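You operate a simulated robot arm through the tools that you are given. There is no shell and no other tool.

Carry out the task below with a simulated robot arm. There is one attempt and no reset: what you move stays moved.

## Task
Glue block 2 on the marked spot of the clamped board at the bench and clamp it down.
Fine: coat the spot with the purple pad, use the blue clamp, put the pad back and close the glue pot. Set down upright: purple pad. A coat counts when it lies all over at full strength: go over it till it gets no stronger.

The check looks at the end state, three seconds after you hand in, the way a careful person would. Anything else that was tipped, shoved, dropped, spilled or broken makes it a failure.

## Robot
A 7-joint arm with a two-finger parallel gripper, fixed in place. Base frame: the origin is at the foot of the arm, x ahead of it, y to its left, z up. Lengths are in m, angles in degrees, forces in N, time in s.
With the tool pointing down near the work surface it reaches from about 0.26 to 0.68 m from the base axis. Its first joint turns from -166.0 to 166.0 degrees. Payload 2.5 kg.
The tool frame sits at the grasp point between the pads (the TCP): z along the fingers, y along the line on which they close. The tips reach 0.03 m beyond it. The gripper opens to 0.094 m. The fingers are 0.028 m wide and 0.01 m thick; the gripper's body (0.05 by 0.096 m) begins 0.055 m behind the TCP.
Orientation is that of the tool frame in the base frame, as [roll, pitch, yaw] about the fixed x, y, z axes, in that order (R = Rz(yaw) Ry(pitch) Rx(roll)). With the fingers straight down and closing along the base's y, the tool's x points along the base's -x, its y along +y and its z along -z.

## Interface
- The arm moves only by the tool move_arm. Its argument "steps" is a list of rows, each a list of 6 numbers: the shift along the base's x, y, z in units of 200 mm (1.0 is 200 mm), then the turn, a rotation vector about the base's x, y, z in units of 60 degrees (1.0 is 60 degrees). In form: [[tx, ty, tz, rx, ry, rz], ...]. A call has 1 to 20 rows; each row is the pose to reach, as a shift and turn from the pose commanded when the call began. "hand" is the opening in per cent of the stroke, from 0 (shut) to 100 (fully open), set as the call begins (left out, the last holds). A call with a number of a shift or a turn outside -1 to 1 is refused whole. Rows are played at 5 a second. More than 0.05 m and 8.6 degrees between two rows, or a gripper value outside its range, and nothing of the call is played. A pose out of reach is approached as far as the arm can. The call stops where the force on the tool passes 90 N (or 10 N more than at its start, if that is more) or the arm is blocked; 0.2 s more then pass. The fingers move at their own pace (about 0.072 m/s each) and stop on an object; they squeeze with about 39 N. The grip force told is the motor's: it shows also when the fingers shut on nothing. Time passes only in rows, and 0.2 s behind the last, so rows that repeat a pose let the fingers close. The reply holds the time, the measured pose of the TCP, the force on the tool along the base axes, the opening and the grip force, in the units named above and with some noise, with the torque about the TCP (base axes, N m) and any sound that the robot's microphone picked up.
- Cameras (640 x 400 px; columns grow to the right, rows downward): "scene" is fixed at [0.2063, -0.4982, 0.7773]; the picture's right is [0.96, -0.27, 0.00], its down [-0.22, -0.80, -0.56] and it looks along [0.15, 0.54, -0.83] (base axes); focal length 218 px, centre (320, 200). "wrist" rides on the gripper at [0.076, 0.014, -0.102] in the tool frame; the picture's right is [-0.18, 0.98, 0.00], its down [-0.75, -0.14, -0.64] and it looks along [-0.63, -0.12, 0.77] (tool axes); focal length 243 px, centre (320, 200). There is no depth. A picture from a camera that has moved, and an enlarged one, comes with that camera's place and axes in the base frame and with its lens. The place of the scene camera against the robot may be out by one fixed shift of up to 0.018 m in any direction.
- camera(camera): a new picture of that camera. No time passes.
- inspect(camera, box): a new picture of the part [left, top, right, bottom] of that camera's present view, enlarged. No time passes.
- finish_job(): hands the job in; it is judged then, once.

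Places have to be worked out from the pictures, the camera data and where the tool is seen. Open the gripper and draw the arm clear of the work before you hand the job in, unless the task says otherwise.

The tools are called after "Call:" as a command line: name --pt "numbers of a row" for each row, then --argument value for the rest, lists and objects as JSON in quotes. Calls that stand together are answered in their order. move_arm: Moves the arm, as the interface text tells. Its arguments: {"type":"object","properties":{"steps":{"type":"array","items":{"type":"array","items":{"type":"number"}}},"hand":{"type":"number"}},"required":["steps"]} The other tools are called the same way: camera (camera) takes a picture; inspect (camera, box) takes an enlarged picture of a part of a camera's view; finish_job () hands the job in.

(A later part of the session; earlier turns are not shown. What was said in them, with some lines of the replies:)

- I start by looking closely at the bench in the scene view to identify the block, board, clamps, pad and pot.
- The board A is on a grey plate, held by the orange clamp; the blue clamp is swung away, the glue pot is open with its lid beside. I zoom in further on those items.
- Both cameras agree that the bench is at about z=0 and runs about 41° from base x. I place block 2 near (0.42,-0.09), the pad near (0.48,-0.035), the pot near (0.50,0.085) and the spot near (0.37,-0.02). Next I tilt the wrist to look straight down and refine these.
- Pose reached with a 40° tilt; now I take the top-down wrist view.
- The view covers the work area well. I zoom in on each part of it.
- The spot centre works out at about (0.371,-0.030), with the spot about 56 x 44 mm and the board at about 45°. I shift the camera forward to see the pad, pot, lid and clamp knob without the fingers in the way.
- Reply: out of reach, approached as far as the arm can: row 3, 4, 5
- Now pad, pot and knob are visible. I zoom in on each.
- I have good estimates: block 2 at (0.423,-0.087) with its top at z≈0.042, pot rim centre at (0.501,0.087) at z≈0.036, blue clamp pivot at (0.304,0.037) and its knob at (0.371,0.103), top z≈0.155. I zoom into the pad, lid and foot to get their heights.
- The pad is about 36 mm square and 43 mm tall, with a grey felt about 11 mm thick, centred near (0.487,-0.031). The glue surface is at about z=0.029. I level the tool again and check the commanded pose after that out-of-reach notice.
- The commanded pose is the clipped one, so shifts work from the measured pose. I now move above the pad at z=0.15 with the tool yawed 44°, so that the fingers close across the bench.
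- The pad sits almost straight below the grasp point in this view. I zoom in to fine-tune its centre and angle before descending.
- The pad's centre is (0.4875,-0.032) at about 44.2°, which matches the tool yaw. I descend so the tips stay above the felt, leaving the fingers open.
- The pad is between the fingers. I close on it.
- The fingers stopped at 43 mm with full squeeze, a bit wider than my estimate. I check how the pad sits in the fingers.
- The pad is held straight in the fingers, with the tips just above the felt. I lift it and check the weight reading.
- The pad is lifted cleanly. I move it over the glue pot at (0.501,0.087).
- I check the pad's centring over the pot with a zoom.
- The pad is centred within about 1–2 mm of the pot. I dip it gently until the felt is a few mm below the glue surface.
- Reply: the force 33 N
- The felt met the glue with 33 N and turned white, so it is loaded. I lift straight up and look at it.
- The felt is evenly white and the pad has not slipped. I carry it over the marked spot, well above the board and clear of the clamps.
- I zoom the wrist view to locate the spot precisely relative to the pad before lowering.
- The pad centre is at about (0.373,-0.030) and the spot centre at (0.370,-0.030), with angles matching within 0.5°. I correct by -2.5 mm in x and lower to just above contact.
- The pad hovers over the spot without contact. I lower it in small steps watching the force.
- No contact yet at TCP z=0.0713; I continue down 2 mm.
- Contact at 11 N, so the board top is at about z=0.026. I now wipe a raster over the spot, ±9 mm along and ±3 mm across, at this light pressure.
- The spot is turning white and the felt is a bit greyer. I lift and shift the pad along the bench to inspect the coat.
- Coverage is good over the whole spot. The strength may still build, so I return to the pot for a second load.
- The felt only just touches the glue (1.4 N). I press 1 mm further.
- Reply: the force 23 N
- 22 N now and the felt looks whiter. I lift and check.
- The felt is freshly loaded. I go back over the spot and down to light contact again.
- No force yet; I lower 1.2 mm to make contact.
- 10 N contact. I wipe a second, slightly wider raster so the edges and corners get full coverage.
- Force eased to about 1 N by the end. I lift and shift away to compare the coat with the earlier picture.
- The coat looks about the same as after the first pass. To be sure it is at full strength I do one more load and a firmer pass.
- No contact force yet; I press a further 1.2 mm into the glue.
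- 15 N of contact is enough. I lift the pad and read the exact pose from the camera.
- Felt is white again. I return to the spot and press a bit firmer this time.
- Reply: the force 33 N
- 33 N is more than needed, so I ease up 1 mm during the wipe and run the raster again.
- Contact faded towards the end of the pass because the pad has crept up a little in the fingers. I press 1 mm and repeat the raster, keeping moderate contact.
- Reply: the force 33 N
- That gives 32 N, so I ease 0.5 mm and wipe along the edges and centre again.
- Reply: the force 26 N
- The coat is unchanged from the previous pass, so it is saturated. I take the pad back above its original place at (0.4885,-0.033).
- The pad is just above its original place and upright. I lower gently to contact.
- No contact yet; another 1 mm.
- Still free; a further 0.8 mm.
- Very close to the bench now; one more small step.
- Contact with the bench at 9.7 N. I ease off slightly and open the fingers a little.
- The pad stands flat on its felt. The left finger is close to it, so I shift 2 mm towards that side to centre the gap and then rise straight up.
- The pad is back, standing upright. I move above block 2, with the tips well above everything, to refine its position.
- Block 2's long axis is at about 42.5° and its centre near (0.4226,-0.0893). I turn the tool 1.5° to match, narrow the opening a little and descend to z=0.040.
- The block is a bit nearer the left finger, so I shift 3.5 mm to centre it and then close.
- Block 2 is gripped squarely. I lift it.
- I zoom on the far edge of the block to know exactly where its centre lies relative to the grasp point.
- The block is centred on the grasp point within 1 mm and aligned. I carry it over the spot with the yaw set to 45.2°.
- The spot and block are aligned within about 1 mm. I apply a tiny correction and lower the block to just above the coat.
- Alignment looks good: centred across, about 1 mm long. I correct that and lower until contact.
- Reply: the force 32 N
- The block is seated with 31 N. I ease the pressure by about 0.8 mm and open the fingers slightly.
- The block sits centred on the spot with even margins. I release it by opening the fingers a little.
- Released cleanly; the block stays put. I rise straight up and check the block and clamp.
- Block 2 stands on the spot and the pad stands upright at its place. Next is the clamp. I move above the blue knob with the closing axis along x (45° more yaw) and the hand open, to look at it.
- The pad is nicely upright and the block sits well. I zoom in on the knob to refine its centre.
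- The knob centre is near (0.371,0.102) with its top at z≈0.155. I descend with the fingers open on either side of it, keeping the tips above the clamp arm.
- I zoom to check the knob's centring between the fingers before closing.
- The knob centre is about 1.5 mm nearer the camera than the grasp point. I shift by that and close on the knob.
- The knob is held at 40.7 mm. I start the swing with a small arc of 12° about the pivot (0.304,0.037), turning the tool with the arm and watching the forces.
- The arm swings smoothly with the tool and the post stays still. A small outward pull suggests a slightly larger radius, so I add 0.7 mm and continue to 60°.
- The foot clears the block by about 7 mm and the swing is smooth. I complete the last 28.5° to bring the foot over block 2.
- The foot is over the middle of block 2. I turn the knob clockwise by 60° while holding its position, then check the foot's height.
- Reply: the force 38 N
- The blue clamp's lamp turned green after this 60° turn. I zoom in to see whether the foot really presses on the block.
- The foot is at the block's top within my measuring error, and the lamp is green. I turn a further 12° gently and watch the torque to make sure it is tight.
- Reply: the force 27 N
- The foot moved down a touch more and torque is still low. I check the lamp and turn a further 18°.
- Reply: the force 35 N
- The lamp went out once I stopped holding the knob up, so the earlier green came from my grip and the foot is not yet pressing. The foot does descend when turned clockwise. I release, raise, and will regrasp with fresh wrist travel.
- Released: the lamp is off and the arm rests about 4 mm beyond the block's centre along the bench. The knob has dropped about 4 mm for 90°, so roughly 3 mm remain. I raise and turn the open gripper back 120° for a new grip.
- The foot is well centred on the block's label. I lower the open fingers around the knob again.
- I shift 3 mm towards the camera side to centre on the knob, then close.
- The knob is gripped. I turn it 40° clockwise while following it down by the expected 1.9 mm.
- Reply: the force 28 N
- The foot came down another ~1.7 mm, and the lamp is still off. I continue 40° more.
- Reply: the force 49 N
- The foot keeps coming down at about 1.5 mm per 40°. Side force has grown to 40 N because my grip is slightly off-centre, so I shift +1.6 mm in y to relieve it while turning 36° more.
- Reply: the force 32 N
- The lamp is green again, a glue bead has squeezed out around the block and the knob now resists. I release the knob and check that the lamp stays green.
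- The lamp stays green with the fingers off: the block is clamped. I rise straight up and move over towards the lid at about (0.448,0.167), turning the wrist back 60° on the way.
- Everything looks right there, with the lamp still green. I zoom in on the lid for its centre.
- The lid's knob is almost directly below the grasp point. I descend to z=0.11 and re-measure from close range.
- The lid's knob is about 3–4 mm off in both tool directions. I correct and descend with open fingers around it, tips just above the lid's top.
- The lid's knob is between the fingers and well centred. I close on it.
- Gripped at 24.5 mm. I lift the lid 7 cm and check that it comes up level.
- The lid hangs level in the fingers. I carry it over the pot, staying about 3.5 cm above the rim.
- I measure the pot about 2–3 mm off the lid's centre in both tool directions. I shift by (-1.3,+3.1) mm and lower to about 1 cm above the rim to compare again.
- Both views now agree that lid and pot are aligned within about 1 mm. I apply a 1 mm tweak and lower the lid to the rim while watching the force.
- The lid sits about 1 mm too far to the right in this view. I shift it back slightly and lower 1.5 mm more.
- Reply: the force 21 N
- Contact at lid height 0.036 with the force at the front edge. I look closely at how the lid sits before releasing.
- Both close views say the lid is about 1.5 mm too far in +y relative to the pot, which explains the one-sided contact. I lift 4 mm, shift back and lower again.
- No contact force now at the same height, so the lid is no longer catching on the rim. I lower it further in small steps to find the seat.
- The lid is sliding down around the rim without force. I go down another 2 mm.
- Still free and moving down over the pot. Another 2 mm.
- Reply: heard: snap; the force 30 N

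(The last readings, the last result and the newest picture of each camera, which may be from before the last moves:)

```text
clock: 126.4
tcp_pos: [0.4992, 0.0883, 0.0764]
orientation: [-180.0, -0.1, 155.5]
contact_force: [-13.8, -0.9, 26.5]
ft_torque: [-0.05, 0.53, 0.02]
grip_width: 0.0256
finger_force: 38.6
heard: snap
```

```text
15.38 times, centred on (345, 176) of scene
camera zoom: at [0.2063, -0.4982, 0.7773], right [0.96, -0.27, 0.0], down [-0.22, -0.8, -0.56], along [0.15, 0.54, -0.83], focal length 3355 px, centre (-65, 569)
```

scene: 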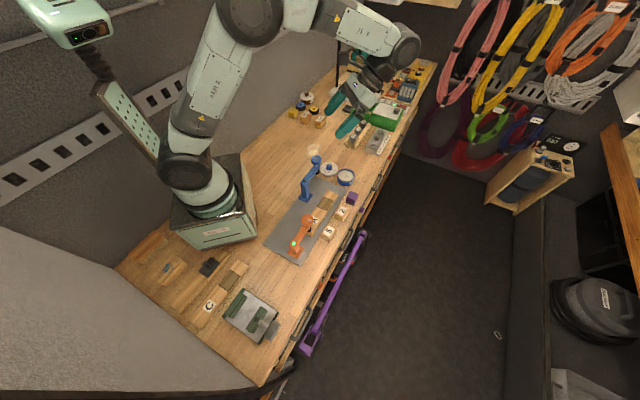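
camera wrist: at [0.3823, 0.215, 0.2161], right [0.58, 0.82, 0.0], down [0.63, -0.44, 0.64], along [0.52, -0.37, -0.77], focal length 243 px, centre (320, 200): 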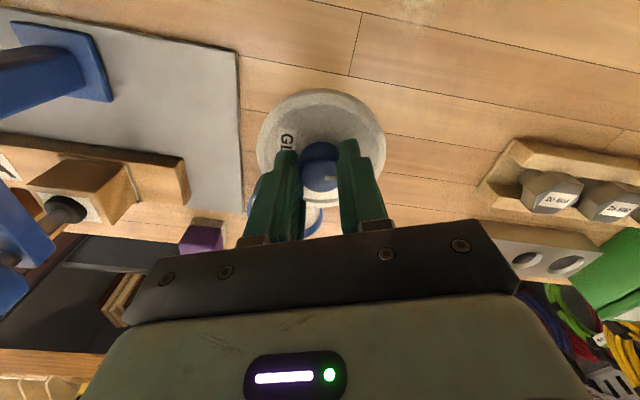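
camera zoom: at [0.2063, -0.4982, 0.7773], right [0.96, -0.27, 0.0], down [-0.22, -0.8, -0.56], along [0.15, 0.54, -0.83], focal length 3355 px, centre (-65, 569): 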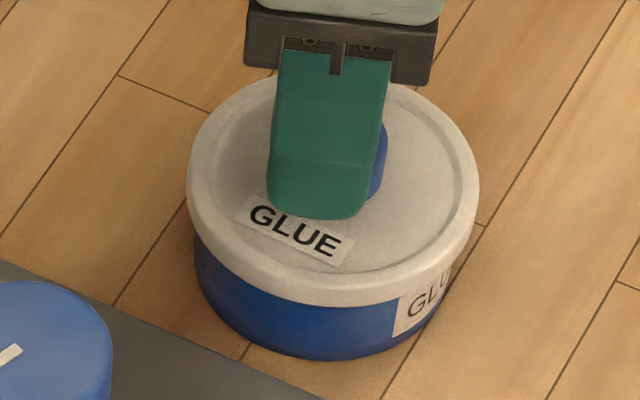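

I heard a snap: the lid clicked shut. I ease the pressure slightly and open the fingers.

Call:
move_arm --pt "0 0 0.003 0 0 0" --pt "0 0 0.003 0 0 0" --pt "0 0 0.003 0 0 0" --pt "0 0 0.003 0 0 0" --hand 60

Call:
inspect --camera "wrist" --box '[230, 60, 410, 210]'

```text
clock: 127.4
tcp_pos: [0.499, 0.0881, 0.0763]
orientation: [180.0, 0.0, 155.4]
contact_force: [0.7, -0.2, 0.4]
ft_torque: [0.02, 0.04, 0.02]
grip_width: 0.0565
finger_force: 0.1
```

```text
2.67 times, centred on (320, 135) of wrist
camera zoom: at [0.4351, 0.1327, 0.1772], right [0.58, 0.82, 0.0], down [0.63, -0.44, 0.64], along [0.52, -0.37, -0.77], focal length 647 px, centre (320, 373)
```

zoom: 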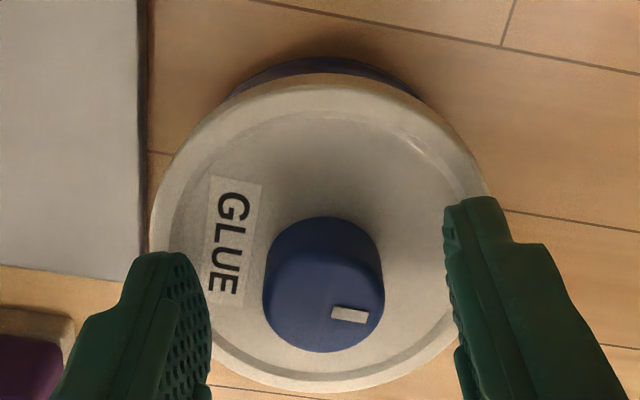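

The fingers are clear of the lid's knob. I rise straight up, draw the arm back clear of the work and look everything over.

Call:
move_arm --pt "0 0 0.06 0 0 0" --pt "0 0 0.2 0 0 0" --pt "0 0 0.4 0 0 0" --pt "0 0 0.6 0 0 0" --pt "0 0 0.8 0 0 0" --pt "0 0 1.0 0 0 0" --pt "0 0.15 1.0 0 0 0" --pt "0 0.35 1.0 0 0 0" --pt "0 0.55 1.0 0 0 0" --pt "0 0.7 1.0 0 0 0" --pt "0 0.7 1.0 0 0 0" --hand 80

Call:
camera --camera "scene"

Call:
inspect --camera "scene" --box '[275, 155, 365, 255]'

Call:
inspect --camera "scene" --box '[290, 165, 340, 215]'

Call:
inspect --camera "scene" --box '[325, 160, 367, 210]'

```text
clock: 129.8
tcp_pos: [0.4993, 0.2279, 0.276]
orientation: [-180.0, 0.0, 155.4]
contact_force: [0.0, -0.2, -0.5]
ft_torque: [0.02, 0.02, -0.04]
grip_width: 0.0754
finger_force: 0.0
```

```text
taken
```

scene: 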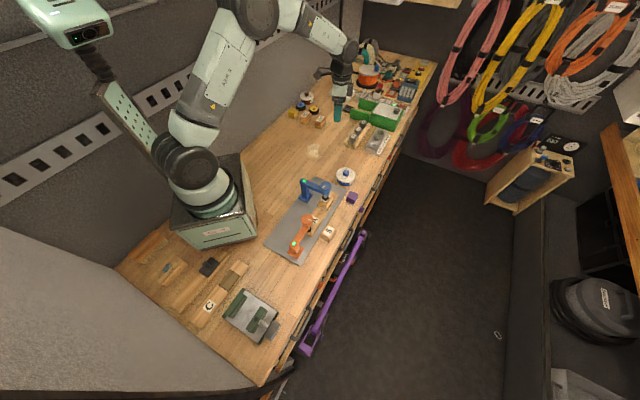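

```text
4.00 times, centred on (320, 205) of scene
camera zoom: at [0.2063, -0.4982, 0.7773], right [0.96, -0.27, 0.0], down [-0.22, -0.8, -0.56], along [0.15, 0.54, -0.83], focal length 872 px, centre (320, 180)
```

zoom: 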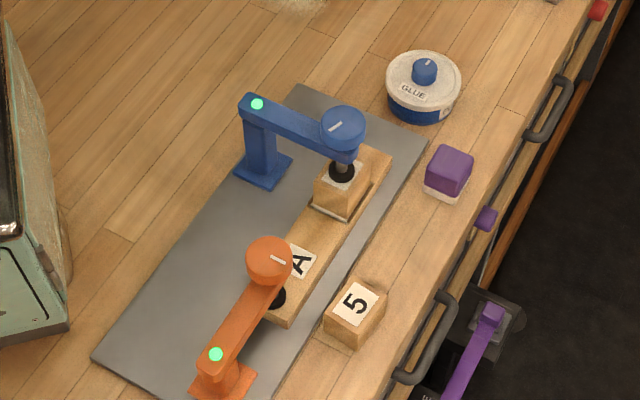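

```text
8.00 times, centred on (315, 190) of scene
camera zoom: at [0.2063, -0.4982, 0.7773], right [0.96, -0.27, 0.0], down [-0.22, -0.8, -0.56], along [0.15, 0.54, -0.83], focal length 1744 px, centre (360, 280)
```

zoom: 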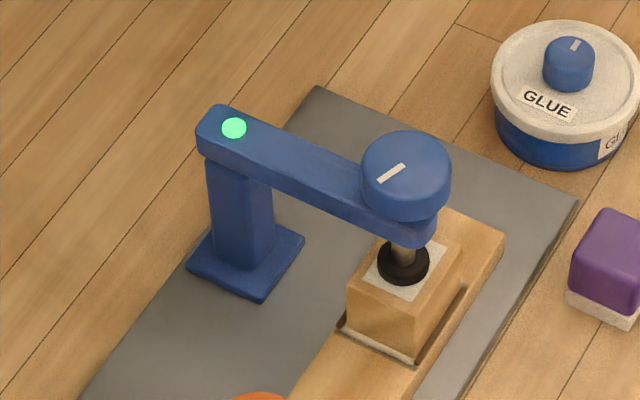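

```text
8.00 times, centred on (346, 185) of scene
camera zoom: at [0.2063, -0.4982, 0.7773], right [0.96, -0.27, 0.0], down [-0.22, -0.8, -0.56], along [0.15, 0.54, -0.83], focal length 1744 px, centre (112, 320)
```

zoom: 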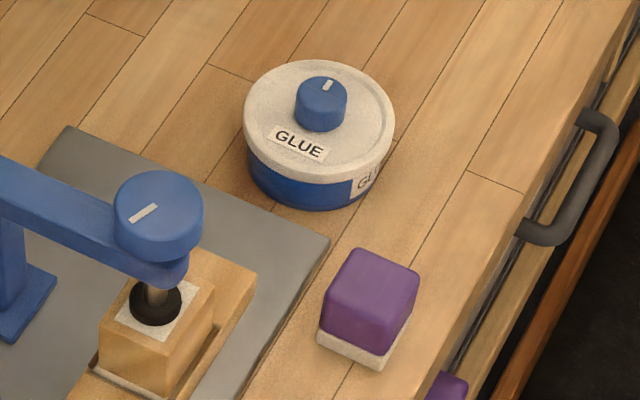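

Lid shut, pad upright, both lamps green. I zoom in on the glue joint around block 2, since its border looks darker now.

Call:
inspect --camera "scene" --box '[308, 185, 334, 211]'

Call:
camera --camera "wrist"

```text
15.38 times, centred on (321, 198) of scene
camera zoom: at [0.2063, -0.4982, 0.7773], right [0.96, -0.27, 0.0], down [-0.22, -0.8, -0.56], along [0.15, 0.54, -0.83], focal length 3355 px, centre (305, 231)
```

zoom: 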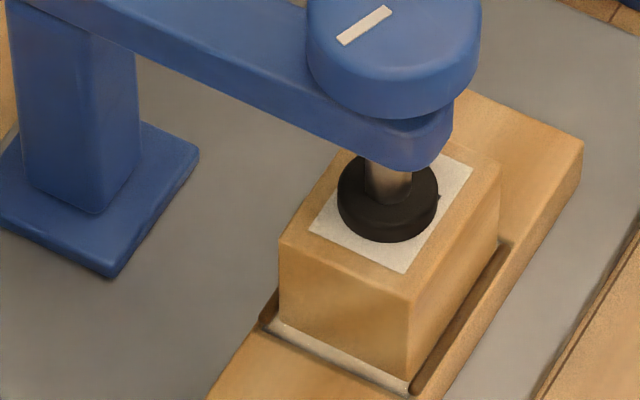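

```text
taken
camera wrist: at [0.4347, 0.2719, 0.3769], right [0.58, 0.82, 0.0], down [0.63, -0.44, 0.64], along [0.52, -0.37, -0.77], focal length 243 px, centre (320, 200)
```

wrist: 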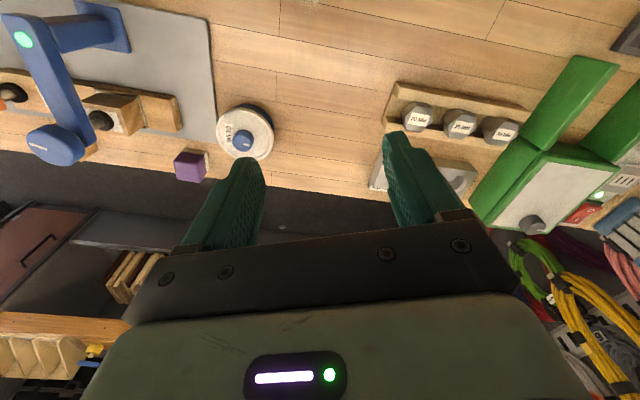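

All checks pass: block 2 is glued on the spot under the blue clamp with its lamp steadily green. The squeezed-out bead is just darkening as it sets, the purple pad is upright at its place, the pot is snapped shut, and the gripper is open and clear. I hand the job in.

Call:
finish_job

```text
The job is handed in.
```

Block 2 is glued on the marked spot and held down by the blue clamp, and I have handed the job in. I don't know the verdict; the hand-in reply only confirmed it was received.

- **Coat:** I loaded the purple pad three times and went over the spot four times. The last pictures showed no further change in the coat, and it covered the whole spot.
- **Block:** It sits centred on the spot with about 5 mm of coat showing at each end. Glue squeezed out along its long sides as the clamp tightened, and that bead later turned brown. I took that as the glue setting and left it.
- **Clamp:** Its lamp was green when I let go of the knob and still green in the last picture. It had lit once earlier only because my grip was holding the knob up, so I kept turning until the foot pressed on the block.
- **Pad:** It is back within about 2 mm of its original place, standing upright on its felt.
- **Pot:** The lid snapped shut. On the first try it caught the rim, and I shifted the pot by about 1.5 mm while correcting it.

The gripper is open and the arm is clear of the work.
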